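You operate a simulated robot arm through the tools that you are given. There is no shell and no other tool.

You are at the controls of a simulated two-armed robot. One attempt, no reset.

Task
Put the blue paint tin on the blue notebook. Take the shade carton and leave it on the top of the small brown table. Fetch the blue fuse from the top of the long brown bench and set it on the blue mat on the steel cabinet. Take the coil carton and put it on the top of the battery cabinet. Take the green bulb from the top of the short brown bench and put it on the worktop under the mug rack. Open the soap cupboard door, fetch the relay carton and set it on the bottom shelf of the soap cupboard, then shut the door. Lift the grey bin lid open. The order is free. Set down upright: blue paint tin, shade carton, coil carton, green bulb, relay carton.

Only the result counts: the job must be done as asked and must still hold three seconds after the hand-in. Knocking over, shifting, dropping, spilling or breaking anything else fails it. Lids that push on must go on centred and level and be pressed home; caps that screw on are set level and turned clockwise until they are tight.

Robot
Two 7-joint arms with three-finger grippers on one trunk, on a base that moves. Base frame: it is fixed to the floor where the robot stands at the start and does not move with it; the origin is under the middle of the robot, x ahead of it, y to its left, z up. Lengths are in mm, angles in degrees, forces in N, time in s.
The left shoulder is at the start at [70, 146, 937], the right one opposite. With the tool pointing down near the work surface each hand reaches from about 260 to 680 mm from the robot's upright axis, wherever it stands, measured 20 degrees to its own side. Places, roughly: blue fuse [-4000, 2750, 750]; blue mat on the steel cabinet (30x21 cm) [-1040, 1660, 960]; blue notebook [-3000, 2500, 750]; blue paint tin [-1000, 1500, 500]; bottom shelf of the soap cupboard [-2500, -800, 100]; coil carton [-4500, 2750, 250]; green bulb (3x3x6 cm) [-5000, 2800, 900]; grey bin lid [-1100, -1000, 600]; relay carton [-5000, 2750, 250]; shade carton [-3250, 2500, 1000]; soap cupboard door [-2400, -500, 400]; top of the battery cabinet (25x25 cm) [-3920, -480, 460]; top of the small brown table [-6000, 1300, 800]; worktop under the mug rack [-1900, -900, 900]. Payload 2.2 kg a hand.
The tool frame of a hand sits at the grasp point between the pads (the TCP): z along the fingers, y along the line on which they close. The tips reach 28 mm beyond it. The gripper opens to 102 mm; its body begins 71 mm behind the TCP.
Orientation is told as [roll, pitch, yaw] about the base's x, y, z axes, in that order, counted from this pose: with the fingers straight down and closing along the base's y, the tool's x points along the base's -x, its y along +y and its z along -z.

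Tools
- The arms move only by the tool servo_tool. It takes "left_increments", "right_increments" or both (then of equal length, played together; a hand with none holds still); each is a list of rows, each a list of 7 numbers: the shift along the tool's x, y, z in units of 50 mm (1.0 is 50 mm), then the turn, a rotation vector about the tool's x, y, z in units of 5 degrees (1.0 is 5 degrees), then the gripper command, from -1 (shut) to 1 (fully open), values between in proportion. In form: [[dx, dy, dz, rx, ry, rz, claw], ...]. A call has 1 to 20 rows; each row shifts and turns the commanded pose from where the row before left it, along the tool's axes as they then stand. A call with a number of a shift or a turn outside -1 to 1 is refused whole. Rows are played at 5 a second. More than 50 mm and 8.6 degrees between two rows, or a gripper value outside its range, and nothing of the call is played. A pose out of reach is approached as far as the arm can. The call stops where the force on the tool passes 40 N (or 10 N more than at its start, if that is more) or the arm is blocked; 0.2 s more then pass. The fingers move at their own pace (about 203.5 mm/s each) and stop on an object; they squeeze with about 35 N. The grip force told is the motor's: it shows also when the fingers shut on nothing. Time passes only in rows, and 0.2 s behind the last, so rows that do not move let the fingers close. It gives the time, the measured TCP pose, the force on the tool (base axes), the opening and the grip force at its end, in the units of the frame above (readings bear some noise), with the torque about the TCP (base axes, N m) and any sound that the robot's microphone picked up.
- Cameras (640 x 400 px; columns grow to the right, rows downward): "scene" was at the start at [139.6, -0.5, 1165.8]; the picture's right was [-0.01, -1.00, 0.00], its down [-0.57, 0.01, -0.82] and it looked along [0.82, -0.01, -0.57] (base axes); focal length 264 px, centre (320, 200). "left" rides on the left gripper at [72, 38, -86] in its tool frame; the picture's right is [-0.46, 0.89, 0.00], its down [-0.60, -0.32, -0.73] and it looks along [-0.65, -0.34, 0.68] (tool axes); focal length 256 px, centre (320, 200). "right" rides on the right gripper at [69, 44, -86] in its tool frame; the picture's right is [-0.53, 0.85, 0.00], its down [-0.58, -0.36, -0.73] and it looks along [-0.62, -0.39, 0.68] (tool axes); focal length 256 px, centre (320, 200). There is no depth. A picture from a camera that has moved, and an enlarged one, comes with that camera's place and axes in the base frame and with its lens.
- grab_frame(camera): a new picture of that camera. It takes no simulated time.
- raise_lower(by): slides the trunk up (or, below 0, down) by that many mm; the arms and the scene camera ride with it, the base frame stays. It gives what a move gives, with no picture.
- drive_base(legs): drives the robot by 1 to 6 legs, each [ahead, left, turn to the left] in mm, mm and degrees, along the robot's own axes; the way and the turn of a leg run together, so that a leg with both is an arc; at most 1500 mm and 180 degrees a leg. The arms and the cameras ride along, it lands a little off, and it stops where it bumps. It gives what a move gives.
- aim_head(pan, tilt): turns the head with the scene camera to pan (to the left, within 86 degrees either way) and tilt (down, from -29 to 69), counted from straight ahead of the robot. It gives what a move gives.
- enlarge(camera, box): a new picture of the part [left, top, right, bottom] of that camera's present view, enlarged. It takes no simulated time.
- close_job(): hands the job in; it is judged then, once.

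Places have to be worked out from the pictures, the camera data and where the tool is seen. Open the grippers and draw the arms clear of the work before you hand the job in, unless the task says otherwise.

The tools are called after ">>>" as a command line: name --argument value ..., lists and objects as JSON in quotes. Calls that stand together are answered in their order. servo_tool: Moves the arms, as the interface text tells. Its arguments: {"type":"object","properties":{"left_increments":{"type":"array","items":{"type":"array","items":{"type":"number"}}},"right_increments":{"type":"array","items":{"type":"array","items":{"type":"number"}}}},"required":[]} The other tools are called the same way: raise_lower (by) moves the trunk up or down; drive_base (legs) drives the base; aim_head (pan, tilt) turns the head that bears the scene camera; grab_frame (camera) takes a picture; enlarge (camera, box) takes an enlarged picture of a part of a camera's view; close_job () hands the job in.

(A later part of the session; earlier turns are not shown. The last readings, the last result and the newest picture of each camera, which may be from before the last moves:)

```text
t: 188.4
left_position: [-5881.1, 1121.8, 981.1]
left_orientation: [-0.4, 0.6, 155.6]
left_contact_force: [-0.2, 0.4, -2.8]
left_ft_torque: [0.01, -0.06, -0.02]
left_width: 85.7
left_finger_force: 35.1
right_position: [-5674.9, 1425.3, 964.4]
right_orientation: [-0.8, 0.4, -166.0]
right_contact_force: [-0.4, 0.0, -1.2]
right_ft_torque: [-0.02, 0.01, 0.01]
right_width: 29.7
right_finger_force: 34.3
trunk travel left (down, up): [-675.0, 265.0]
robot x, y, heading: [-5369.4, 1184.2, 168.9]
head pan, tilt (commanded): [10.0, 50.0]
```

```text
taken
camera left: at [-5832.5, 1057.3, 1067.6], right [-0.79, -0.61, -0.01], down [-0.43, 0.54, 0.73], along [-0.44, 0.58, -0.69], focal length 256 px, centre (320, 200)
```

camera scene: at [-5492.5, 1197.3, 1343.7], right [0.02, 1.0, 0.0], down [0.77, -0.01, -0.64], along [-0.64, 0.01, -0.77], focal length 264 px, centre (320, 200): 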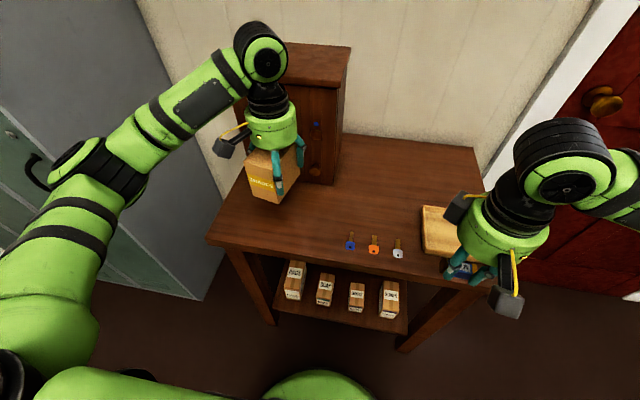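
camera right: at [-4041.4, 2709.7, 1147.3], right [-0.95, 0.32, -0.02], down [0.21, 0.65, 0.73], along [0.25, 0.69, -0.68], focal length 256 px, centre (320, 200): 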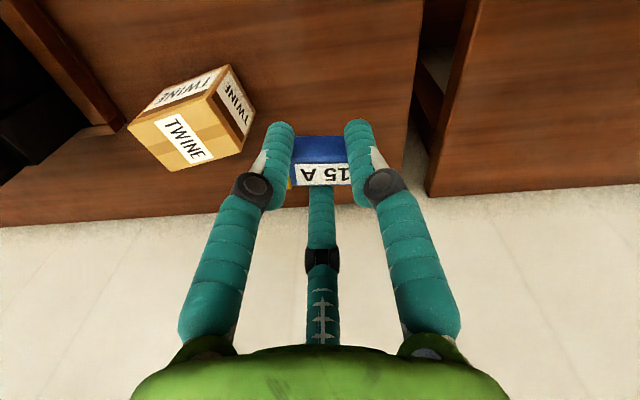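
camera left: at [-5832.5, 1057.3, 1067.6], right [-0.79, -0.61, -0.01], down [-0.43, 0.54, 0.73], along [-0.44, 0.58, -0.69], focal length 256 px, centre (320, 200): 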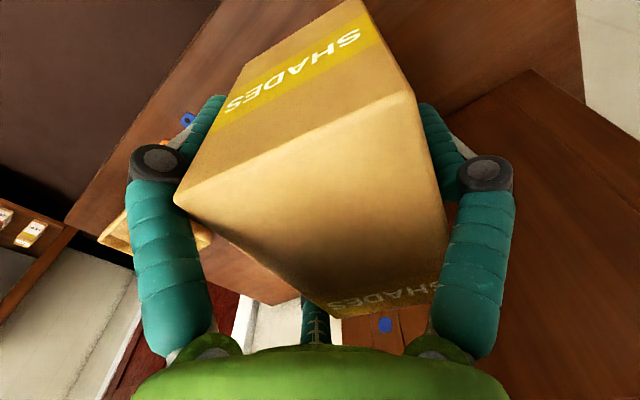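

The carton hangs above the free area. I lower 105 mm, then continue in small steps to contact.

>>> servo_tool --left_increments '[[0, 0, 0.525, 0, 0, 0, -1], [0, 0, 0.525, 0, 0, 0, -1], [0, 0, 0.525, 0, 0, 0, -1], [0, 0, 0.525, 0, 0, 0, -1]]'

>>> enlarge --camera "scene" --box '[180, 80, 400, 280]'

```text
t: 189.4
left_position: [-5878.7, 1121.7, 874.9]
left_orientation: [-0.5, 0.5, 155.6]
left_contact_force: [-0.2, 0.5, -2.9]
left_ft_torque: [0.0, -0.04, 0.0]
left_width: 85.9
left_finger_force: 35.0
right_position: [-5673.6, 1424.7, 964.9]
right_orientation: [-0.9, 0.5, -166.2]
right_contact_force: [0.1, -1.2, -0.5]
right_ft_torque: [-0.03, -0.01, 0.02]
right_width: 29.8
right_finger_force: 35.4
trunk travel left (down, up): [-675.0, 265.0]
robot x, y, heading: [-5365.0, 1187.3, 168.8]
head pan, tilt (commanded): [10.0, 50.0]
```

```text
2.00 times, centred on (290, 180) of scene
camera zoom: at [-5491.9, 1196.2, 1343.9], right [0.02, 1.0, 0.0], down [0.77, -0.01, -0.64], along [-0.64, 0.01, -0.77], focal length 527 px, centre (380, 240)
```

zoom: 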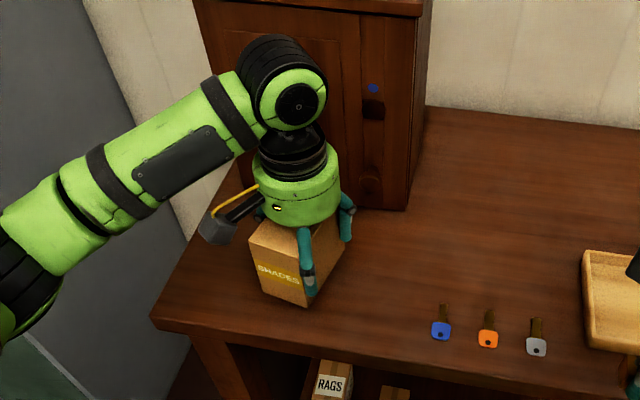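

>>> servo_tool --left_increments '[[0, 0, 0.1, 0, 0, 0, -1], [0, 0, 0.1, 0, 0, 0, -1], [0, 0, 0.08, 0, 0, 0, -1]]'

```text
t: 190.2
left_position: [-5877.4, 1120.7, 862.1]
left_orientation: [-0.5, 0.5, 155.6]
left_contact_force: [-0.2, 0.5, -3.0]
left_ft_torque: [0.03, 0.0, -0.03]
left_width: 86.0
left_finger_force: 35.0
right_position: [-5673.3, 1425.6, 964.5]
right_orientation: [-0.9, 0.5, -166.1]
right_contact_force: [0.4, -0.5, 0.9]
right_ft_torque: [-0.03, 0.0, 0.01]
right_width: 30.0
right_finger_force: 34.9
trunk travel left (down, up): [-675.0, 265.0]
robot x, y, heading: [-5362.0, 1186.9, 168.6]
head pan, tilt (commanded): [10.0, 50.0]
```

Still free (force -3 N is just the weight). I continue down in small steps.

>>> servo_tool --left_increments '[[0, 0, 0.08, 0, 0, 0, -1], [0, 0, 0.06, 0, 0, 0, -1]]'

>>> servo_tool --left_increments '[[0, 0, 0.06, 0, 0, 0, -1], [0, 0, 0.06, 0, 0, 0, -1]]'

```text
t: 190.8
left_position: [-5877.5, 1121.6, 853.4]
left_orientation: [-0.5, 0.6, 155.6]
left_contact_force: [0.1, -1.1, -2.4]
left_ft_torque: [0.05, -0.01, 0.04]
left_width: 85.9
left_finger_force: 34.4
right_position: [-5673.6, 1424.7, 964.5]
right_orientation: [-0.9, 0.6, -166.1]
right_contact_force: [-0.5, 0.9, -0.4]
right_ft_torque: [0.01, 0.01, 0.01]
right_width: 29.7
right_finger_force: 34.7
trunk travel left (down, up): [-675.0, 265.0]
robot x, y, heading: [-5364.4, 1185.4, 168.9]
head pan, tilt (commanded): [10.0, 50.0]
```

```text
t: 191.4
left_position: [-5877.7, 1120.6, 853.7]
left_orientation: [-0.4, 0.1, 155.7]
left_contact_force: [-0.7, -1.1, 15.2]
left_ft_torque: [-0.74, 0.39, -0.01]
left_width: 85.8
left_finger_force: 34.7
right_position: [-5672.6, 1424.8, 965.2]
right_orientation: [-0.9, 0.3, -166.1]
right_contact_force: [-0.6, -0.1, -1.2]
right_ft_torque: [0.0, -0.01, 0.04]
right_width: 30.2
right_finger_force: 34.6
trunk travel left (down, up): [-675.0, 265.0]
robot x, y, heading: [-5368.4, 1188.3, 169.0]
head pan, tilt (commanded): [10.0, 50.0]
```

Contact with 15 N at z≈853. I ease off 4 mm of command, open the fingers and rise straight up.

>>> servo_tool --left_increments '[[0, 0, -0.08, 0, 0, 0, -1], [0, 0, 0, 0, 0, 0, 0.85], [0, 0, 0, 0, 0, 0, 1], [0, 0, 0, 0, 0, 0, 1], [0, 0, -0.4, 0, 0, 0, 1], [0, 0, -0.8, 0, 0, 0, 1], [0, 0, -0.8, 0, 0, 0, 1], [0, 0, -0.8, 0, 0, 0, 1]]'

>>> enlarge --camera "scene" --box '[180, 80, 400, 280]'

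>>> grab_frame --camera "left"

```text
t: 193.2
left_position: [-5877.8, 1121.0, 993.7]
left_orientation: [-0.4, 0.6, 155.6]
left_contact_force: [0.5, 0.5, 0.5]
left_ft_torque: [0.0, 0.01, -0.03]
left_width: 102.1
left_finger_force: 0.0
right_position: [-5673.3, 1426.3, 964.5]
right_orientation: [-0.8, 0.5, -166.1]
right_contact_force: [0.2, -0.2, -0.1]
right_ft_torque: [-0.02, 0.0, 0.02]
right_width: 29.9
right_finger_force: 34.8
trunk travel left (down, up): [-675.0, 265.0]
robot x, y, heading: [-5364.7, 1188.0, 168.9]
head pan, tilt (commanded): [10.0, 50.0]
```

```text
2.00 times, centred on (290, 180) of scene
camera zoom: at [-5490.1, 1196.8, 1343.9], right [0.02, 1.0, 0.0], down [0.77, -0.01, -0.64], along [-0.64, 0.01, -0.77], focal length 527 px, centre (380, 240)
```

zoom: 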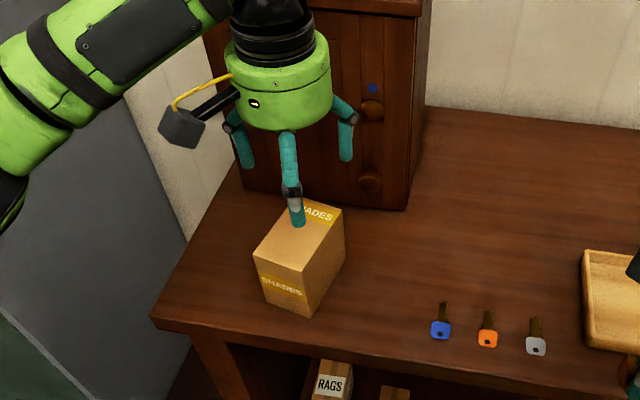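

```text
taken
camera left: at [-5828.7, 1056.1, 1079.4], right [-0.79, -0.61, -0.01], down [-0.43, 0.54, 0.73], along [-0.44, 0.58, -0.69], focal length 256 px, centre (320, 200)
```

left: 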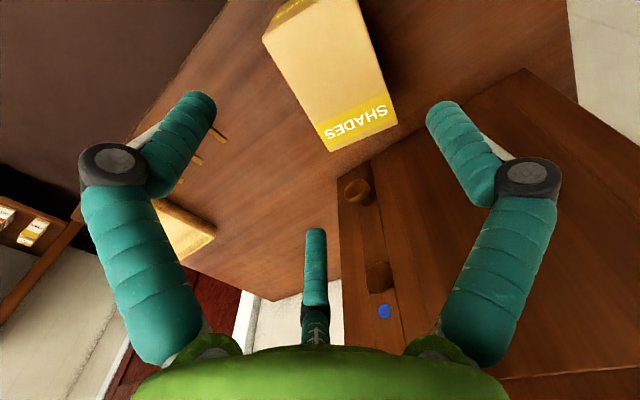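

The shade carton stands upright on the small table. I retract the left hand, back away, turn right and drive toward the short bench for the green bulb.

>>> servo_tool --left_increments '[[0.785, -0.158, -0.3, 0, 0, 0, 1], [0.785, -0.158, -0.3, 0, 0, 0, 1], [0.785, -0.158, 0, 0, 0, 0, 1], [0.785, -0.158, 0, 0, 0, 0, 1], [0.785, -0.158, 0, 0, 0, 0, 1]]'

>>> drive_base --legs '[[-400, 0, 0], [0, 0, -90], [500, 237, 0]]'

>>> aim_head --pan 0 --tilt 25

>>> grab_frame --camera "scene"

```text
t: 194.4
left_position: [-5682.7, 1074.0, 1025.7]
left_orientation: [-0.5, 0.4, 155.7]
left_contact_force: [1.1, -0.7, 0.6]
left_ft_torque: [0.02, -0.01, -0.02]
left_width: 102.2
left_finger_force: 0.1
right_position: [-5671.5, 1425.4, 963.8]
right_orientation: [-0.9, 0.3, -166.2]
right_contact_force: [0.0, 0.9, 1.0]
right_ft_torque: [-0.05, 0.03, 0.02]
right_width: 30.1
right_finger_force: 34.5
trunk travel left (down, up): [-675.0, 265.0]
robot x, y, heading: [-5365.9, 1181.2, 169.1]
head pan, tilt (commanded): [10.0, 50.0]
```

```text
t: 203.4
left_position: [-5216.2, 1957.6, 1025.7]
left_orientation: [-0.5, 0.5, 65.3]
left_contact_force: [0.3, -0.8, 0.0]
left_ft_torque: [0.03, -0.03, 0.0]
left_width: 102.3
left_finger_force: 0.1
right_position: [-4865.0, 1945.5, 965.4]
right_orientation: [-0.9, 0.4, 103.8]
right_contact_force: [0.0, -0.1, -0.3]
right_ft_torque: [0.0, 0.04, 0.03]
right_width: 29.9
right_finger_force: 35.2
trunk travel left (down, up): [-675.0, 265.0]
robot x, y, heading: [-5109.3, 1637.5, 78.9]
head pan, tilt (commanded): [10.0, 50.0]
```

```text
t: 204.3
left_position: [-5216.1, 1958.5, 1024.1]
left_orientation: [-0.5, 0.5, 65.3]
left_contact_force: [0.7, 0.8, 0.0]
left_ft_torque: [-0.01, 0.02, -0.01]
left_width: 102.1
left_finger_force: 0.1
right_position: [-4866.0, 1946.1, 964.9]
right_orientation: [-0.9, 0.4, 103.7]
right_contact_force: [-0.2, 0.4, -0.5]
right_ft_torque: [-0.01, -0.01, -0.01]
right_width: 29.9
right_finger_force: 35.0
trunk travel left (down, up): [-675.0, 265.0]
robot x, y, heading: [-5105.5, 1642.1, 78.4]
head pan, tilt (commanded): [0.0, 25.0]
```

```text
taken
camera scene: at [-5077.7, 1780.1, 1381.4], right [0.98, -0.2, 0.0], down [-0.08, -0.42, -0.91], along [0.18, 0.89, -0.42], focal length 264 px, centre (320, 200)
```

scene: 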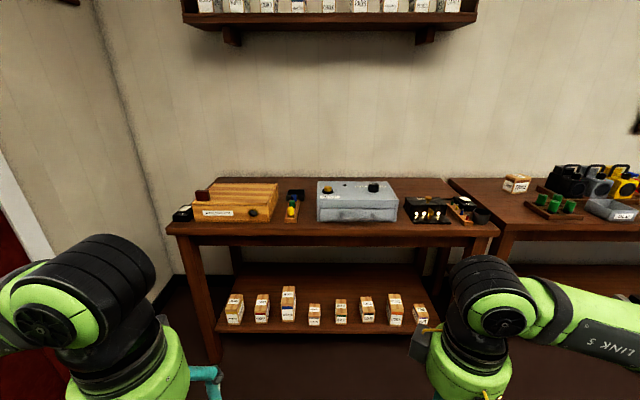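

>>> enlarge --camera "scene" --box '[160, 160, 400, 340]'

>>> enlarge --camera "scene" --box '[200, 270, 440, 340]'

```text
2.22 times, centred on (280, 250) of scene
camera zoom: at [-5077.7, 1780.1, 1381.4], right [0.98, -0.2, 0.0], down [-0.08, -0.42, -0.91], along [0.18, 0.89, -0.42], focal length 586 px, centre (409, 89)
```

zoom: 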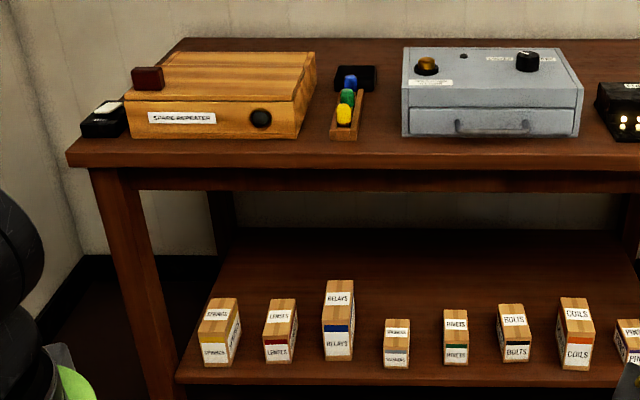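

```text
2.67 times, centred on (320, 305) of scene
camera zoom: at [-5077.7, 1780.1, 1381.4], right [0.98, -0.2, 0.0], down [-0.08, -0.42, -0.91], along [0.18, 0.89, -0.42], focal length 703 px, centre (320, -80)
```

zoom: 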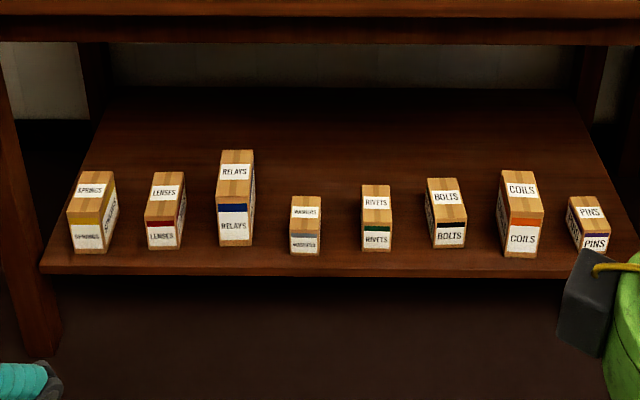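

The shelf below carries the labelled cartons (RELAYS, COILS among them), and on top is a small rack with blue, green and yellow bulbs near [-4992, 2787, 900]. I raise the trunk and drive closer.

>>> raise_lower --by 120

>>> drive_base --legs '[[480, 0, 0]]'

>>> aim_head --pan 0 --tilt 40

>>> enlarge --camera "scene" --box '[200, 100, 440, 250]'

>>> grab_frame --camera "scene"

```text
t: 205.8
left_position: [-5215.8, 1957.1, 1145.4]
left_orientation: [-0.4, 0.6, 65.3]
left_contact_force: [1.0, -0.1, -0.3]
left_ft_torque: [-0.02, -0.02, -0.01]
left_width: 101.8
left_finger_force: 0.0
right_position: [-4865.5, 1946.0, 1085.0]
right_orientation: [-0.9, 0.5, 103.8]
right_contact_force: [0.4, -0.4, 0.3]
right_ft_torque: [0.01, 0.01, 0.0]
right_width: 30.0
right_finger_force: 35.2
trunk travel left (down, up): [-795.0, 145.0]
robot x, y, heading: [-5105.3, 1640.9, 78.9]
head pan, tilt (commanded): [0.0, 25.0]
```

```text
t: 208.7
left_position: [-5123.2, 2428.5, 1146.2]
left_orientation: [-0.5, 0.6, 65.3]
left_contact_force: [0.1, -0.7, 0.2]
left_ft_torque: [0.02, 0.01, 0.02]
left_width: 101.9
left_finger_force: 0.0
right_position: [-4773.1, 2415.2, 1085.0]
right_orientation: [-1.0, 0.5, 103.7]
right_contact_force: [-0.2, -1.1, -0.8]
right_ft_torque: [-0.04, -0.02, -0.01]
right_width: 30.0
right_finger_force: 34.8
trunk travel left (down, up): [-795.0, 145.0]
robot x, y, heading: [-5016.0, 2110.9, 78.8]
head pan, tilt (commanded): [0.0, 25.0]
```

```text
t: 209.5
left_position: [-5122.4, 2429.0, 1144.2]
left_orientation: [-0.4, 0.6, 65.2]
left_contact_force: [-0.2, 0.8, -0.5]
left_ft_torque: [-0.01, 0.03, -0.01]
left_width: 102.1
left_finger_force: 0.1
right_position: [-4771.5, 2417.3, 1084.1]
right_orientation: [-0.9, 0.5, 103.8]
right_contact_force: [0.3, 0.1, -0.8]
right_ft_torque: [-0.02, -0.03, -0.01]
right_width: 30.1
right_finger_force: 34.9
trunk travel left (down, up): [-795.0, 145.0]
robot x, y, heading: [-5013.8, 2111.3, 78.7]
head pan, tilt (commanded): [0.0, 40.0]
```

```text
2.67 times, centred on (320, 175) of scene
camera zoom: at [-4985.2, 2244.7, 1478.1], right [0.98, -0.2, 0.0], down [-0.13, -0.63, -0.77], along [0.15, 0.75, -0.64], focal length 703 px, centre (320, 267)
```

zoom: 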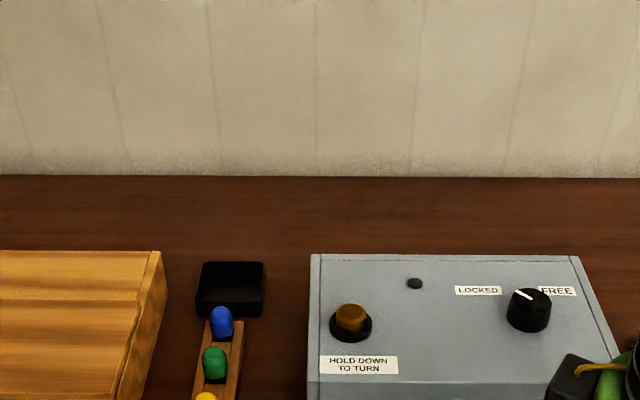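

```text
taken
camera scene: at [-4985.2, 2244.7, 1478.1], right [0.98, -0.2, 0.0], down [-0.13, -0.63, -0.77], along [0.15, 0.75, -0.64], focal length 264 px, centre (320, 200)
```

scene: 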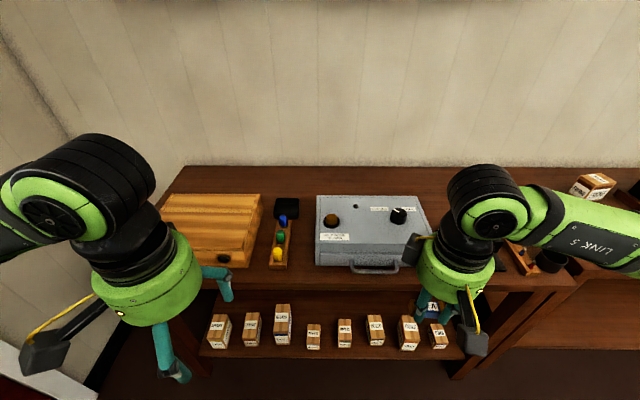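

>>> enlarge --camera "scene" --box '[230, 180, 350, 280]'

```text
4.00 times, centred on (290, 230) of scene
camera zoom: at [-4985.2, 2244.7, 1478.1], right [0.98, -0.2, 0.0], down [-0.13, -0.63, -0.77], along [0.15, 0.75, -0.64], focal length 1055 px, centre (440, 80)
```

zoom: 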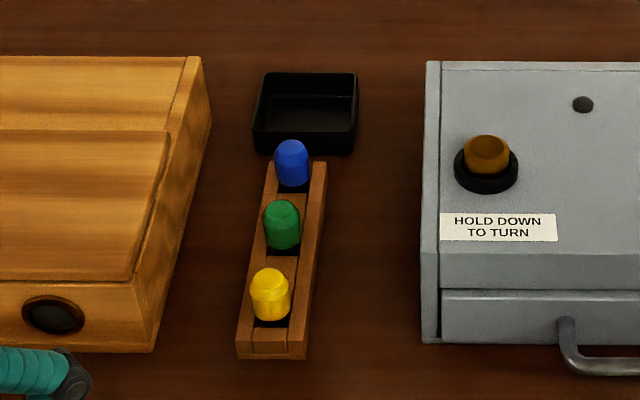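

The rack holds three upright bulbs about 63 mm apart; the green one is centred at about [-4995, 2792]. I drive 180 mm ahead and bring the left hand above it with a small opening, aligned with the rack.

>>> drive_base --legs '[[180, 0, 0]]'

>>> aim_head --pan 10 --tilt 55

>>> grab_frame --camera "scene"

```text
t: 211.0
left_position: [-5087.1, 2605.3, 1144.7]
left_orientation: [-0.5, 0.5, 65.3]
left_contact_force: [-0.4, 0.1, 0.0]
left_ft_torque: [0.04, 0.0, -0.02]
left_width: 101.7
left_finger_force: 0.1
right_position: [-4735.4, 2592.5, 1085.5]
right_orientation: [-0.9, 0.3, 103.8]
right_contact_force: [-0.8, 0.6, 0.0]
right_ft_torque: [0.03, -0.01, 0.01]
right_width: 30.0
right_finger_force: 34.8
trunk travel left (down, up): [-795.0, 145.0]
robot x, y, heading: [-4978.8, 2285.9, 78.6]
head pan, tilt (commanded): [0.0, 40.0]
```

```text
t: 211.8
left_position: [-5086.4, 2608.7, 1145.1]
left_orientation: [-0.5, 0.6, 65.4]
left_contact_force: [0.0, -0.2, -0.2]
left_ft_torque: [-0.02, 0.04, 0.02]
left_width: 102.1
left_finger_force: 0.0
right_position: [-4736.7, 2595.9, 1084.1]
right_orientation: [-0.7, 0.5, 103.7]
right_contact_force: [0.1, 0.3, -0.7]
right_ft_torque: [-0.05, -0.01, 0.0]
right_width: 29.9
right_finger_force: 34.6
trunk travel left (down, up): [-795.0, 145.0]
robot x, y, heading: [-4978.9, 2287.2, 78.5]
head pan, tilt (commanded): [10.0, 55.0]
```

```text
taken
camera scene: at [-4964.4, 2412.2, 1457.3], right [1.0, -0.02, 0.0], down [-0.02, -0.82, -0.57], along [0.01, 0.57, -0.82], focal length 264 px, centre (320, 200)
```

scene: 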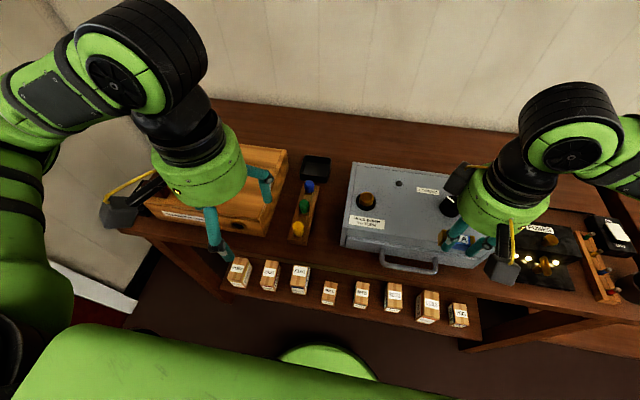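

>>> enlarge --camera "scene" --box '[270, 150, 370, 250]'

```text
4.00 times, centred on (320, 200) of scene
camera zoom: at [-4964.4, 2412.2, 1457.3], right [1.0, -0.02, 0.0], down [-0.02, -0.82, -0.57], along [0.01, 0.57, -0.82], focal length 1055 px, centre (320, 200)
```

zoom: 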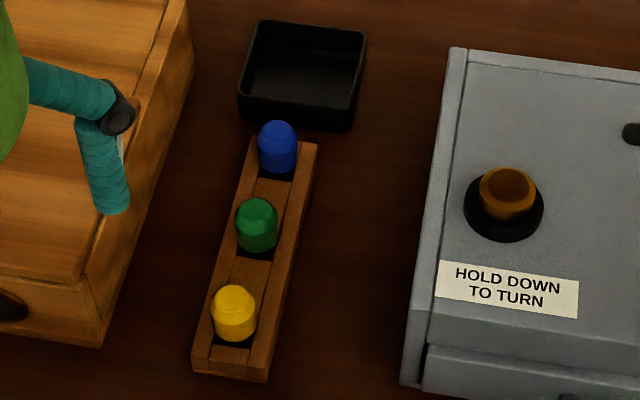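

>>> servo_tool --left_increments '[[-0.8, -0.026, 0.42, 0, 0, 0, 0], [-0.8, -0.026, 0.42, 0, 0, 0, 0], [-0.8, -0.026, 0.42, 0, 0, 0, 0], [-0.8, -0.026, 0.42, 0, 0, 0, 0], [-0.8, -0.026, 0.42, 0, 0, 0, 0], [0, 0, 0, 0, 0, -0.887, 0], [0, 0, 0, 0, 0, -0.887, 0], [0, 0, 0, 0, 0, -0.887, 0]]'

>>> grab_frame --camera "left"

>>> enlarge --camera "scene" --box '[240, 100, 400, 260]'

```text
t: 213.6
left_position: [-4995.9, 2784.9, 1038.0]
left_orientation: [-0.3, 0.7, 78.5]
left_contact_force: [-0.4, 0.0, 0.8]
left_ft_torque: [0.0, -0.02, 0.02]
left_width: 50.9
left_finger_force: 0.0
right_position: [-4734.5, 2595.1, 1084.4]
right_orientation: [-0.8, 0.4, 103.7]
right_contact_force: [0.5, 0.3, -0.4]
right_ft_torque: [0.0, 0.04, -0.03]
right_width: 30.1
right_finger_force: 34.8
trunk travel left (down, up): [-795.0, 145.0]
robot x, y, heading: [-4981.1, 2288.7, 78.6]
head pan, tilt (commanded): [10.0, 55.0]
```

```text
taken
camera left: at [-5048.0, 2722.8, 1124.4], right [-0.78, 0.63, -0.01], down [0.43, 0.54, 0.73], along [0.46, 0.56, -0.69], focal length 256 px, centre (320, 200)
```

left: 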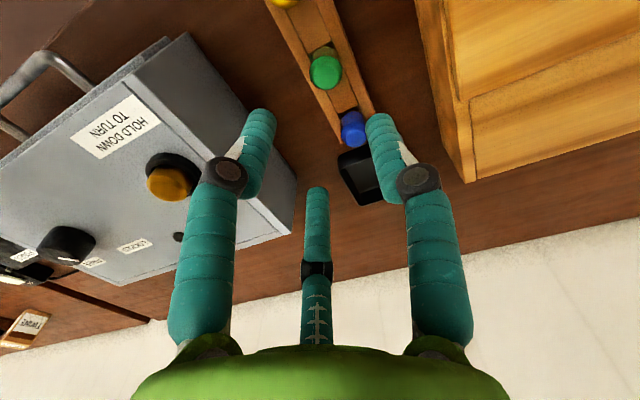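

```text
2.50 times, centred on (320, 180) of scene
camera zoom: at [-4964.2, 2411.5, 1457.4], right [1.0, -0.02, 0.0], down [-0.02, -0.82, -0.57], along [0.01, 0.57, -0.82], focal length 659 px, centre (320, 250)
```

zoom: 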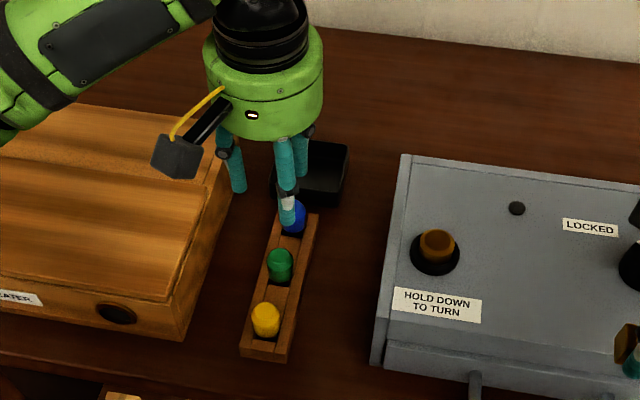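

The bulb's top reads about [-5000, 2784, 910]. I shift 4 mm and descend to z≈962 for a closer check.

>>> servo_tool --left_increments '[[0.035, 0.075, 0, 0, 0, 0, 0], [0, 0, 0.5, 0, 0, 0, 0], [0, 0, 0.5, 0, 0, 0, 0], [0, 0, 0.5, 0, 0, 0, 0]]'

>>> grab_frame --camera "left"

>>> enlarge --camera "scene" --box '[270, 150, 370, 250]'

```text
t: 214.6
left_position: [-5000.6, 2783.6, 963.7]
left_orientation: [-0.3, 0.5, 78.6]
left_contact_force: [0.1, 0.7, -0.5]
left_ft_torque: [-0.01, -0.01, 0.0]
left_width: 51.1
left_finger_force: 0.1
right_position: [-4736.2, 2595.8, 1084.7]
right_orientation: [-0.9, 0.4, 103.7]
right_contact_force: [0.4, -0.5, 0.2]
right_ft_torque: [-0.03, 0.0, -0.02]
right_width: 29.9
right_finger_force: 35.0
trunk travel left (down, up): [-795.0, 145.0]
robot x, y, heading: [-4977.6, 2291.6, 79.0]
head pan, tilt (commanded): [10.0, 55.0]
```

```text
taken
camera left: at [-5051.9, 2720.7, 1049.7], right [-0.78, 0.63, -0.01], down [0.43, 0.54, 0.73], along [0.46, 0.56, -0.69], focal length 256 px, centre (320, 200)
```

left: 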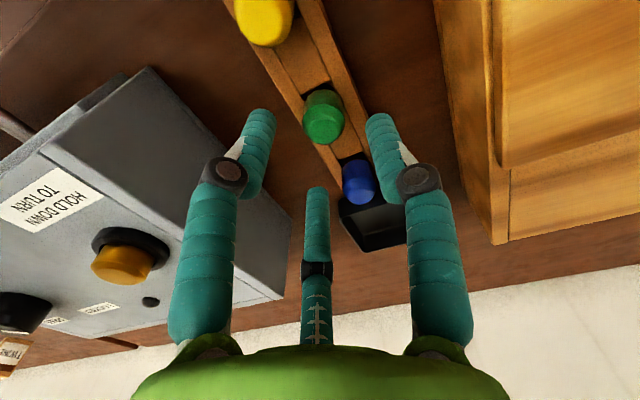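

```text
4.00 times, centred on (320, 200) of scene
camera zoom: at [-4964.8, 2411.2, 1457.4], right [1.0, -0.02, 0.0], down [-0.02, -0.82, -0.57], along [0.01, 0.57, -0.82], focal length 1055 px, centre (320, 200)
```

zoom: 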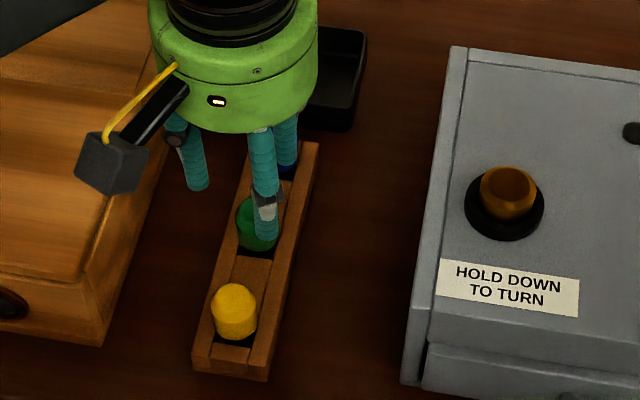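

The bulb is centred under the hand within about 2 mm. I descend to z≈925 and look again.

>>> servo_tool --left_increments '[[-0.02, 0.044, 0.38, 0, 0, 0, 0], [0, 0, 0.38, 0, 0, 0, 0]]'

>>> grab_frame --camera "left"

>>> enlarge --camera "scene" --box '[270, 150, 370, 250]'

```text
t: 215.2
left_position: [-5002.2, 2783.7, 925.1]
left_orientation: [-0.1, 0.5, 78.6]
left_contact_force: [0.1, -0.4, -0.4]
left_ft_torque: [-0.04, -0.03, -0.02]
left_width: 51.2
left_finger_force: 0.0
right_position: [-4736.0, 2595.1, 1085.8]
right_orientation: [-0.9, 0.5, 103.7]
right_contact_force: [-0.1, -0.2, -0.9]
right_ft_torque: [-0.02, -0.04, 0.0]
right_width: 30.1
right_finger_force: 35.1
trunk travel left (down, up): [-795.0, 145.0]
robot x, y, heading: [-4978.8, 2290.1, 78.8]
head pan, tilt (commanded): [10.0, 55.0]
```

```text
taken
camera left: at [-5053.5, 2721.9, 1011.6], right [-0.78, 0.63, -0.01], down [0.43, 0.54, 0.73], along [0.46, 0.56, -0.69], focal length 256 px, centre (320, 200)
```

left: 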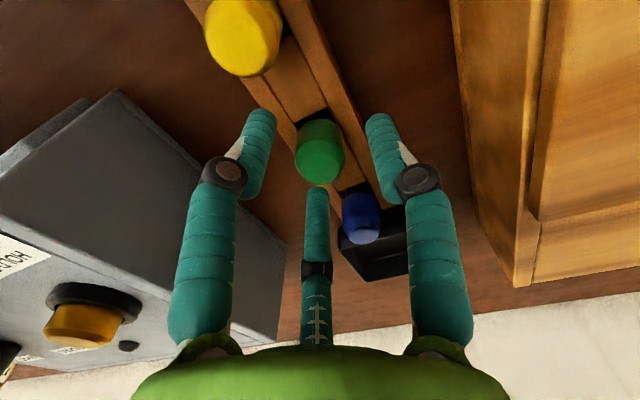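

```text
4.00 times, centred on (320, 200) of scene
camera zoom: at [-4964.7, 2411.2, 1457.4], right [1.0, -0.02, 0.0], down [-0.02, -0.82, -0.57], along [0.01, 0.57, -0.82], focal length 1055 px, centre (320, 200)
```

zoom: 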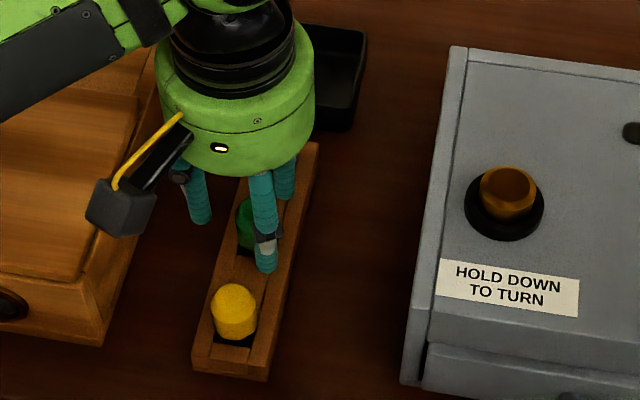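

Well centred. I go down 12 mm more and close on the bulb.

>>> servo_tool --left_increments '[[0, 0, 0.12, 0, 0, 0, 0], [0, 0, 0.12, 0, 0, 0, 0]]'

>>> servo_tool --left_increments '[[0, 0, 0, 0, 0, 0, -0.3], [0, 0, 0, 0, 0, 0, -1], [0, 0, 0, 0, 0, 0, -1]]'

>>> grab_frame --camera "left"

```text
t: 215.8
left_position: [-5002.2, 2784.3, 913.7]
left_orientation: [-0.4, 0.6, 78.5]
left_contact_force: [-0.1, 0.7, 0.4]
left_ft_torque: [-0.02, 0.05, 0.01]
left_width: 50.7
left_finger_force: 0.1
right_position: [-4735.5, 2594.0, 1084.0]
right_orientation: [-0.9, 0.4, 103.7]
right_contact_force: [0.1, 0.3, -0.3]
right_ft_torque: [0.0, 0.0, 0.01]
right_width: 30.1
right_finger_force: 35.5
trunk travel left (down, up): [-795.0, 145.0]
robot x, y, heading: [-4979.5, 2287.4, 78.8]
head pan, tilt (commanded): [10.0, 55.0]
```

```text
t: 216.6
left_position: [-5002.2, 2784.5, 915.0]
left_orientation: [-0.4, 0.7, 78.7]
left_contact_force: [0.1, 4.2, 1.4]
left_ft_torque: [0.19, -0.01, -0.05]
left_width: 26.7
left_finger_force: 35.1
right_position: [-4735.2, 2595.8, 1084.6]
right_orientation: [-0.8, 0.4, 103.7]
right_contact_force: [1.2, -0.4, -0.1]
right_ft_torque: [-0.01, 0.01, -0.02]
right_width: 30.1
right_finger_force: 35.0
trunk travel left (down, up): [-795.0, 145.0]
robot x, y, heading: [-4974.1, 2289.3, 78.6]
head pan, tilt (commanded): [10.0, 55.0]
```

```text
taken
camera left: at [-5053.9, 2722.1, 999.8], right [-0.78, 0.63, -0.01], down [0.43, 0.54, 0.73], along [0.46, 0.56, -0.69], focal length 256 px, centre (320, 200)
```

left: 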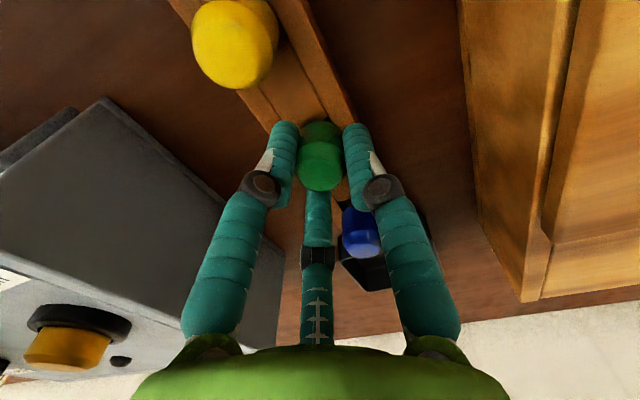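

The bulb is gripped (26.7 mm). I lift it straight up out of the rack.

>>> servo_tool --left_increments '[[0, 0, -0.2, 0, 0, 0, -1], [0, 0, -0.3, 0, 0, 0, -1], [0, 0, -0.5, 0, 0, 0, -1], [0, 0, -0.8, 0, 0, 0, -1], [0, 0, -0.8, 0, 0, 0, -1], [0, 0, -0.8, 0, 0, 0, -1]]'

>>> grab_frame --camera "left"

>>> enlarge --camera "scene" --box '[240, 80, 400, 260]'

```text
t: 218.0
left_position: [-5001.7, 2786.6, 1083.5]
left_orientation: [-0.4, 0.7, 78.6]
left_contact_force: [0.0, -0.3, -0.3]
left_ft_torque: [0.02, 0.02, 0.0]
left_width: 26.7
left_finger_force: 34.8
right_position: [-4736.2, 2594.5, 1084.7]
right_orientation: [-0.8, 0.4, 103.7]
right_contact_force: [0.1, -0.6, 0.5]
right_ft_torque: [0.0, 0.01, -0.02]
right_width: 29.9
right_finger_force: 35.5
trunk travel left (down, up): [-795.0, 145.0]
robot x, y, heading: [-4979.8, 2289.4, 78.6]
head pan, tilt (commanded): [10.0, 55.0]
```

```text
taken
camera left: at [-5053.8, 2723.5, 1170.0], right [-0.78, 0.63, -0.01], down [0.43, 0.54, 0.73], along [0.46, 0.56, -0.69], focal length 256 px, centre (320, 200)
```

left: 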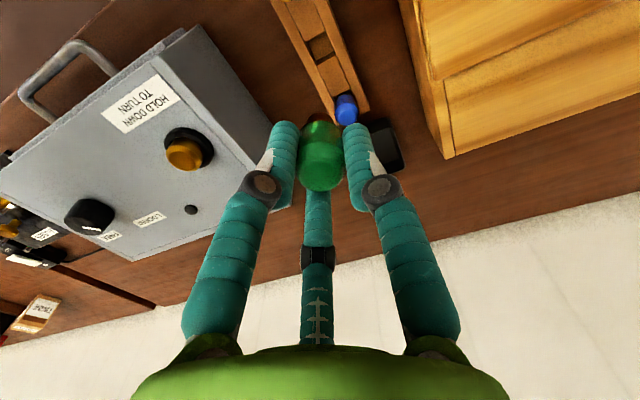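

```text
2.22 times, centred on (320, 170) of scene
camera zoom: at [-4964.3, 2410.5, 1457.4], right [1.0, -0.02, 0.0], down [-0.02, -0.82, -0.57], along [0.01, 0.57, -0.82], focal length 586 px, centre (320, 267)
```

zoom: 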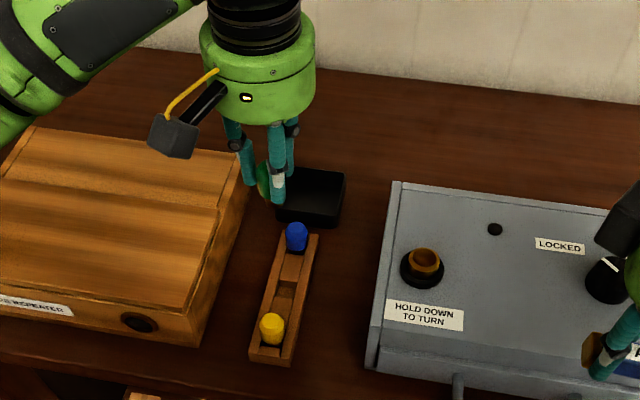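

The green bulb is out of its rack and held upright. I draw it back, back away from the bench, and drive sideways along the room toward the steel cabinet to place the fuse.

>>> servo_tool --left_increments '[[0.774, 0.194, -0.1, 0, 0, 0, -1], [0.774, 0.194, -0.1, 0, 0, 0, -1], [0.774, 0.194, -0.1, 0, 0, 0, -1], [0.774, 0.194, -0.1, 0, 0, 0, -1], [0.774, 0.194, -0.1, 0, 0, 0, -1]]'

>>> drive_base --legs '[[-500, 0, 0], [0, -1500, 0], [0, -1400, 0]]'

>>> aim_head --pan -40 --tilt 20

>>> grab_frame --camera "scene"

```text
t: 219.2
left_position: [-5089.8, 2603.8, 1111.2]
left_orientation: [-0.2, 0.6, 78.6]
left_contact_force: [-0.6, -0.4, -0.8]
left_ft_torque: [-0.01, -0.03, 0.03]
left_width: 26.3
left_finger_force: 35.3
right_position: [-4735.2, 2593.9, 1085.7]
right_orientation: [-0.9, 0.4, 103.7]
right_contact_force: [0.1, -0.5, 0.2]
right_ft_torque: [0.0, -0.02, -0.01]
right_width: 29.8
right_finger_force: 34.9
trunk travel left (down, up): [-795.0, 145.0]
robot x, y, heading: [-4978.6, 2292.1, 78.8]
head pan, tilt (commanded): [10.0, 55.0]
```

```text
t: 235.7
left_position: [-2345.9, 1504.3, 1109.4]
left_orientation: [-0.3, 0.8, 77.0]
left_contact_force: [-0.2, -0.4, -0.4]
left_ft_torque: [-0.03, 0.01, -0.02]
left_width: 25.6
left_finger_force: 34.7
right_position: [-1991.7, 1483.0, 1084.1]
right_orientation: [-0.9, 0.4, 102.0]
right_contact_force: [1.5, -0.8, -0.9]
right_ft_torque: [0.0, 0.0, 0.02]
right_width: 30.0
right_finger_force: 35.2
trunk travel left (down, up): [-795.0, 145.0]
robot x, y, heading: [-2241.9, 1181.2, 77.3]
head pan, tilt (commanded): [10.0, 55.0]
```

```text
t: 236.9
left_position: [-2344.5, 1505.0, 1110.7]
left_orientation: [-0.3, 0.8, 77.0]
left_contact_force: [0.4, -0.1, 0.4]
left_ft_torque: [0.0, 0.02, 0.0]
left_width: 25.2
left_finger_force: 35.3
right_position: [-1993.1, 1482.4, 1085.0]
right_orientation: [-0.9, 0.5, 102.1]
right_contact_force: [0.0, -0.3, -1.0]
right_ft_torque: [-0.01, -0.01, -0.03]
right_width: 30.1
right_finger_force: 35.1
trunk travel left (down, up): [-795.0, 145.0]
robot x, y, heading: [-2241.0, 1183.1, 76.9]
head pan, tilt (commanded): [-40.0, 20.0]
```

```text
taken
camera scene: at [-2155.7, 1289.4, 1509.4], right [0.6, -0.8, 0.0], down [-0.27, -0.21, -0.94], along [0.75, 0.57, -0.34], focal length 264 px, centre (320, 200)
```

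scene: 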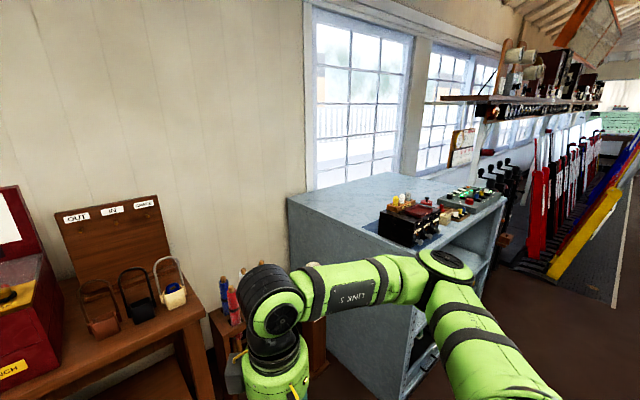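

The left grip width has shrunk from 26.7 to 25.2 mm, so I check on the bulb.

>>> grab_frame --camera "left"

>>> grab_frame --camera "right"

```text
taken
camera left: at [-2398.7, 1443.6, 1196.9], right [-0.76, 0.65, -0.01], down [0.44, 0.53, 0.72], along [0.48, 0.54, -0.69], focal length 256 px, centre (320, 200)
```

left: 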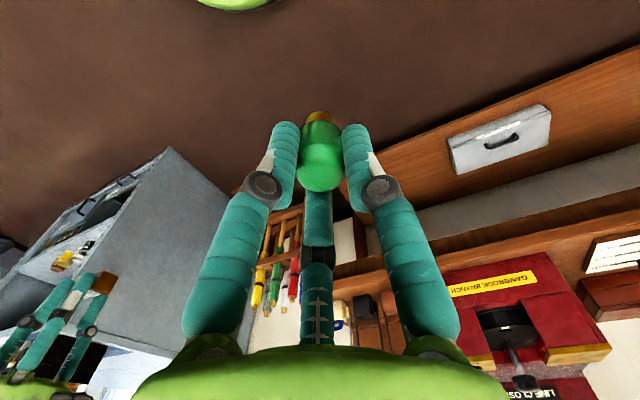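

```text
taken
camera right: at [-2021.0, 1406.5, 1170.7], right [-0.94, 0.34, -0.02], down [0.22, 0.64, 0.73], along [0.26, 0.68, -0.68], focal length 256 px, centre (320, 200)
```

right: 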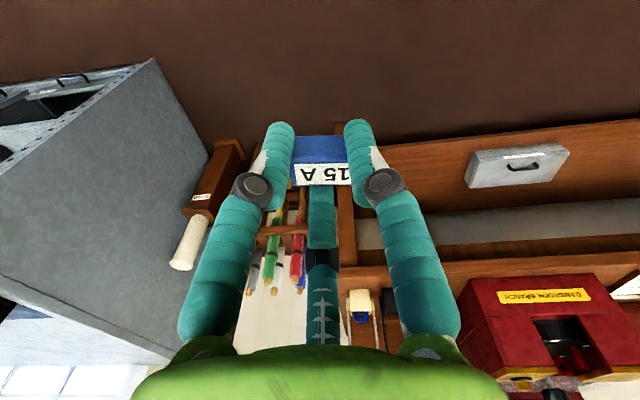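

Both objects are still held; the bulb sits the same as before. To be safe I place the bulb first: I turn around toward the kitchen counter and drive near the mug rack.

>>> drive_base --legs '[[0, 0, 90], [0, 0, 91.6], [1050, 684, 0]]'

>>> aim_head --pan 0 --tilt 30

>>> grab_frame --camera "scene"

```text
t: 250.9
left_position: [-1659.1, -294.1, 1109.9]
left_orientation: [-0.3, 0.7, -101.3]
left_contact_force: [-0.5, 0.3, 0.4]
left_ft_torque: [0.02, -0.04, -0.01]
left_width: 25.1
left_finger_force: 35.4
right_position: [-2011.8, -282.8, 1085.5]
right_orientation: [-0.9, 0.4, -76.2]
right_contact_force: [-0.3, 0.4, -0.3]
right_ft_torque: [-0.03, -0.03, 0.0]
right_width: 30.0
right_finger_force: 34.9
trunk travel left (down, up): [-795.0, 145.0]
robot x, y, heading: [-1771.1, 22.3, -101.3]
head pan, tilt (commanded): [-40.0, 20.0]
```

```text
t: 252.0
left_position: [-1658.5, -294.6, 1110.9]
left_orientation: [-0.2, 0.9, -101.2]
left_contact_force: [0.4, 0.4, 0.0]
left_ft_torque: [0.05, 0.01, -0.02]
left_width: 25.6
left_finger_force: 35.7
right_position: [-2011.4, -284.0, 1085.1]
right_orientation: [-1.0, 0.5, -76.2]
right_contact_force: [0.5, 0.4, -0.5]
right_ft_torque: [0.03, -0.01, 0.0]
right_width: 30.0
right_finger_force: 35.4
trunk travel left (down, up): [-795.0, 145.0]
robot x, y, heading: [-1770.8, 22.1, -101.3]
head pan, tilt (commanded): [0.0, 30.0]
```

```text
taken
camera scene: at [-1796.7, -114.0, 1493.5], right [-0.98, 0.19, 0.0], down [0.1, 0.49, -0.87], along [-0.17, -0.85, -0.5], focal length 264 px, centre (320, 200)
```

scene: 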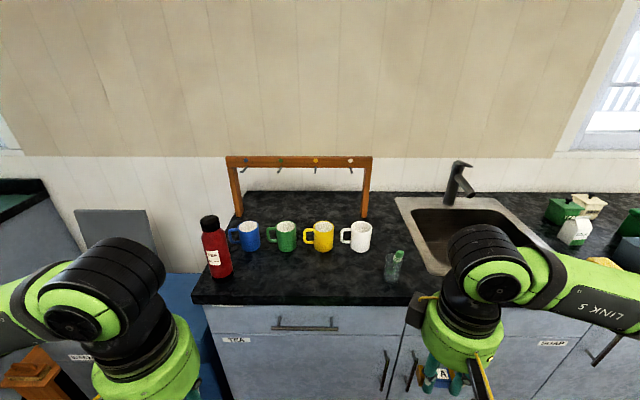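

The mug rack's posts stand near y≈-1010 and the four mugs stand about 200 mm in front of it; the worktop between them, around [-1885, -903], is free. I drive closer, keeping both hands above the mugs and bottle.

>>> drive_base --legs '[[330, -51, 0]]'

>>> aim_head --pan 0 --tilt 45

>>> grab_frame --camera "scene"

```text
t: 254.2
left_position: [-1772.1, -606.3, 1111.3]
left_orientation: [-0.3, 0.7, -101.3]
left_contact_force: [0.0, -0.1, 0.0]
left_ft_torque: [-0.02, 0.0, 0.0]
left_width: 25.2
left_finger_force: 35.6
right_position: [-2125.4, -595.1, 1085.8]
right_orientation: [-0.9, 0.4, -76.0]
right_contact_force: [-0.2, -0.3, -0.9]
right_ft_torque: [0.0, 0.03, 0.01]
right_width: 29.8
right_finger_force: 35.3
trunk travel left (down, up): [-795.0, 145.0]
robot x, y, heading: [-1890.0, -292.5, -101.0]
head pan, tilt (commanded): [0.0, 30.0]
```

```text
t: 255.0
left_position: [-1773.3, -610.0, 1111.2]
left_orientation: [-0.3, 0.9, -101.4]
left_contact_force: [0.4, -0.1, -0.4]
left_ft_torque: [0.03, -0.01, 0.0]
left_width: 25.7
left_finger_force: 35.3
right_position: [-2125.8, -598.1, 1084.5]
right_orientation: [-0.7, 0.5, -76.2]
right_contact_force: [-0.2, -0.4, -0.5]
right_ft_torque: [0.05, -0.01, 0.0]
right_width: 30.1
right_finger_force: 35.1
trunk travel left (down, up): [-795.0, 145.0]
robot x, y, heading: [-1883.7, -291.3, -101.1]
head pan, tilt (commanded): [0.0, 45.0]
```

```text
taken
camera scene: at [-1908.9, -419.7, 1470.8], right [-0.98, 0.19, 0.0], down [0.14, 0.69, -0.71], along [-0.14, -0.69, -0.71], focal length 264 px, centre (320, 200)
```

scene: 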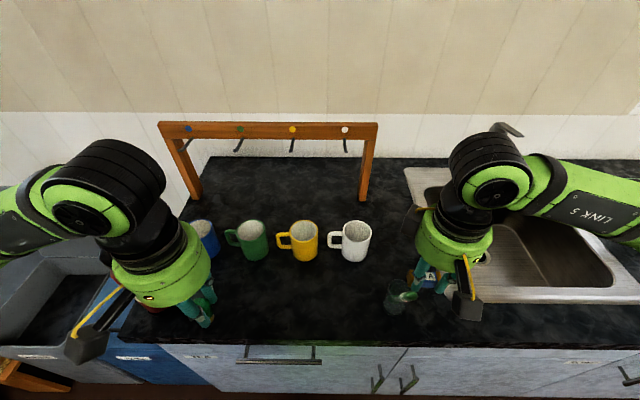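

The spot behind the gap between the green and yellow mugs is free. I move the bulb over the mugs (bulb bottom ≈1050, mug tops ≈1005) to above [-1881, -905].

>>> servo_tool --left_increments '[[-0.887, -0.137, 0, 0, 0, 0, -1], [-0.887, -0.137, 0, 0, 0, 0, -1], [-0.887, -0.137, 0, 0, 0, 0, -1], [-0.887, -0.137, 0, 0, 0, 0, -1], [-0.887, -0.137, 0, 0, 0, 0, -1], [-0.887, -0.137, 0, 0, 0, 0, -1], [-0.887, -0.137, 0, 0, 0, 0, -1]]'

>>> grab_frame --camera "left"

>>> grab_frame --camera "scene"

```text
t: 256.6
left_position: [-1883.2, -905.5, 1107.1]
left_orientation: [-0.1, 0.8, -101.4]
left_contact_force: [0.6, -0.3, -0.7]
left_ft_torque: [0.0, 0.0, -0.01]
left_width: 25.6
left_finger_force: 34.9
right_position: [-2126.6, -596.8, 1084.2]
right_orientation: [-0.8, 0.6, -76.2]
right_contact_force: [0.4, 0.1, 0.1]
right_ft_torque: [0.02, -0.06, 0.02]
right_width: 29.9
right_finger_force: 35.1
trunk travel left (down, up): [-795.0, 145.0]
robot x, y, heading: [-1882.2, -289.8, -101.2]
head pan, tilt (commanded): [0.0, 45.0]
```

```text
taken
camera left: at [-1832.2, -842.6, 1193.6], right [0.78, -0.63, -0.01], down [-0.43, -0.54, 0.72], along [-0.46, -0.56, -0.69], focal length 256 px, centre (320, 200)
```

left: 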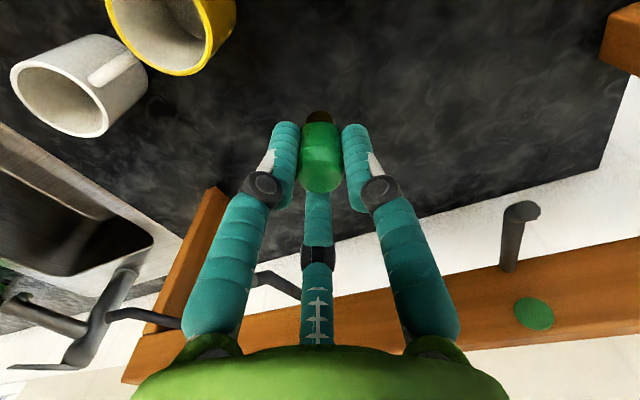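

```text
taken
camera scene: at [-1911.3, -420.2, 1470.6], right [-0.98, 0.19, 0.0], down [0.14, 0.69, -0.71], along [-0.14, -0.69, -0.71], focal length 264 px, centre (320, 200)
```

scene: 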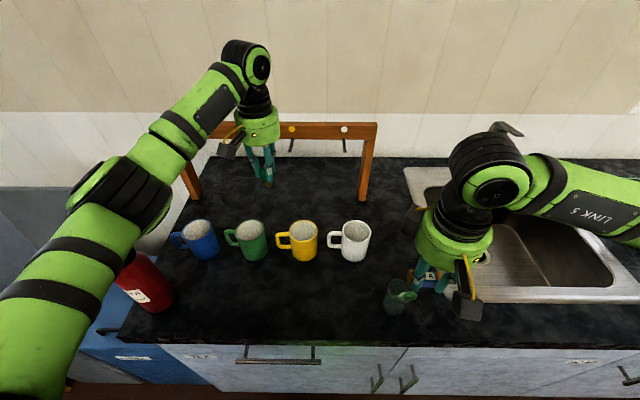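

My left elbow is close above the red flask, so before lowering I shift the robot 110 mm to the right and bring the hand back by the same amount, which moves the elbow clear.

>>> drive_base --legs '[[0, -110, 0]]'

>>> servo_tool --left_increments '[[0, 0.73, 0, 0, 0, 0, -1], [0, 0.73, 0, 0, 0, 0, -1], [0, 0.73, 0, 0, 0, 0, -1]]'

>>> grab_frame --camera "scene"

>>> aim_head --pan 35 --tilt 50

>>> grab_frame --camera "scene"

```text
t: 257.6
left_position: [-1911.2, -898.4, 1105.7]
left_orientation: [1.3, 1.2, -99.0]
left_contact_force: [20.5, -9.4, -0.9]
left_ft_torque: [0.43, 0.52, 0.72]
left_width: 25.4
left_finger_force: 34.8
right_position: [-2172.6, -588.2, 1085.1]
right_orientation: [-0.9, 0.4, -76.0]
right_contact_force: [-0.9, 0.1, -0.4]
right_ft_torque: [-0.04, -0.1, -0.02]
right_width: 29.9
right_finger_force: 35.3
trunk travel left (down, up): [-795.0, 145.0]
robot x, y, heading: [-1934.4, -280.2, -100.8]
head pan, tilt (commanded): [0.0, 45.0]
stopped in leg 1: the force on the tool passed its limit at 61 N (the readings are from after the stop); the commanded pose is now the measured one
```

```text
t: 258.4
left_position: [-1809.3, -915.4, 1108.3]
left_orientation: [0.6, 1.2, -100.1]
left_contact_force: [0.9, 0.0, -0.7]
left_ft_torque: [0.05, -0.01, -0.01]
left_width: 25.2
left_finger_force: 34.7
right_position: [-2171.6, -587.6, 1084.6]
right_orientation: [-1.0, 0.5, -76.0]
right_contact_force: [-0.2, -0.4, -0.8]
right_ft_torque: [-0.03, -0.01, 0.0]
right_width: 30.3
right_finger_force: 35.1
trunk travel left (down, up): [-795.0, 145.0]
robot x, y, heading: [-1931.7, -283.7, -101.2]
head pan, tilt (commanded): [0.0, 45.0]
```

```text
taken
camera scene: at [-1954.4, -409.9, 1470.8], right [-0.98, 0.19, 0.0], down [0.13, 0.69, -0.71], along [-0.14, -0.69, -0.71], focal length 264 px, centre (320, 200)
```

scene: 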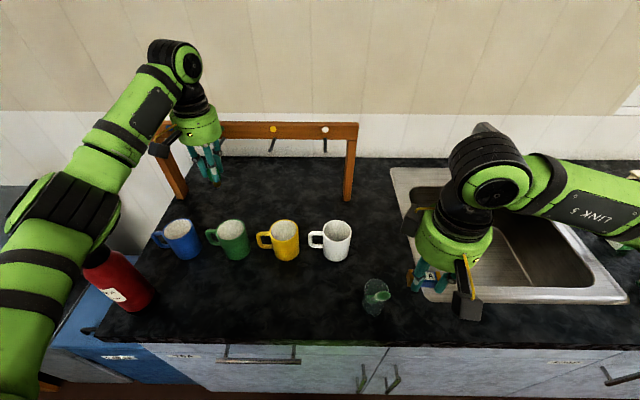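

```text
t: 259.4
left_position: [-1811.4, -915.5, 1109.5]
left_orientation: [0.7, 1.2, -100.0]
left_contact_force: [0.1, -1.0, 1.1]
left_ft_torque: [-0.02, 0.04, -0.02]
left_width: 25.4
left_finger_force: 34.9
right_position: [-2173.0, -586.7, 1084.6]
right_orientation: [-0.9, 0.5, -76.0]
right_contact_force: [-0.3, 0.2, 0.7]
right_ft_torque: [-0.02, 0.0, 0.01]
right_width: 30.1
right_finger_force: 35.3
trunk travel left (down, up): [-795.0, 145.0]
robot x, y, heading: [-1931.0, -279.8, -100.9]
head pan, tilt (commanded): [35.0, 50.0]
```

```text
taken
camera scene: at [-1909.9, -400.2, 1463.9], right [-0.91, -0.4, 0.0], down [-0.31, 0.7, -0.64], along [0.26, -0.59, -0.77], focal length 264 px, centre (320, 200)
```

scene: 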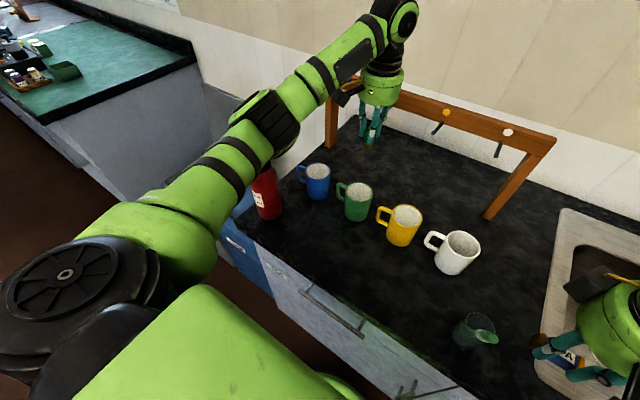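

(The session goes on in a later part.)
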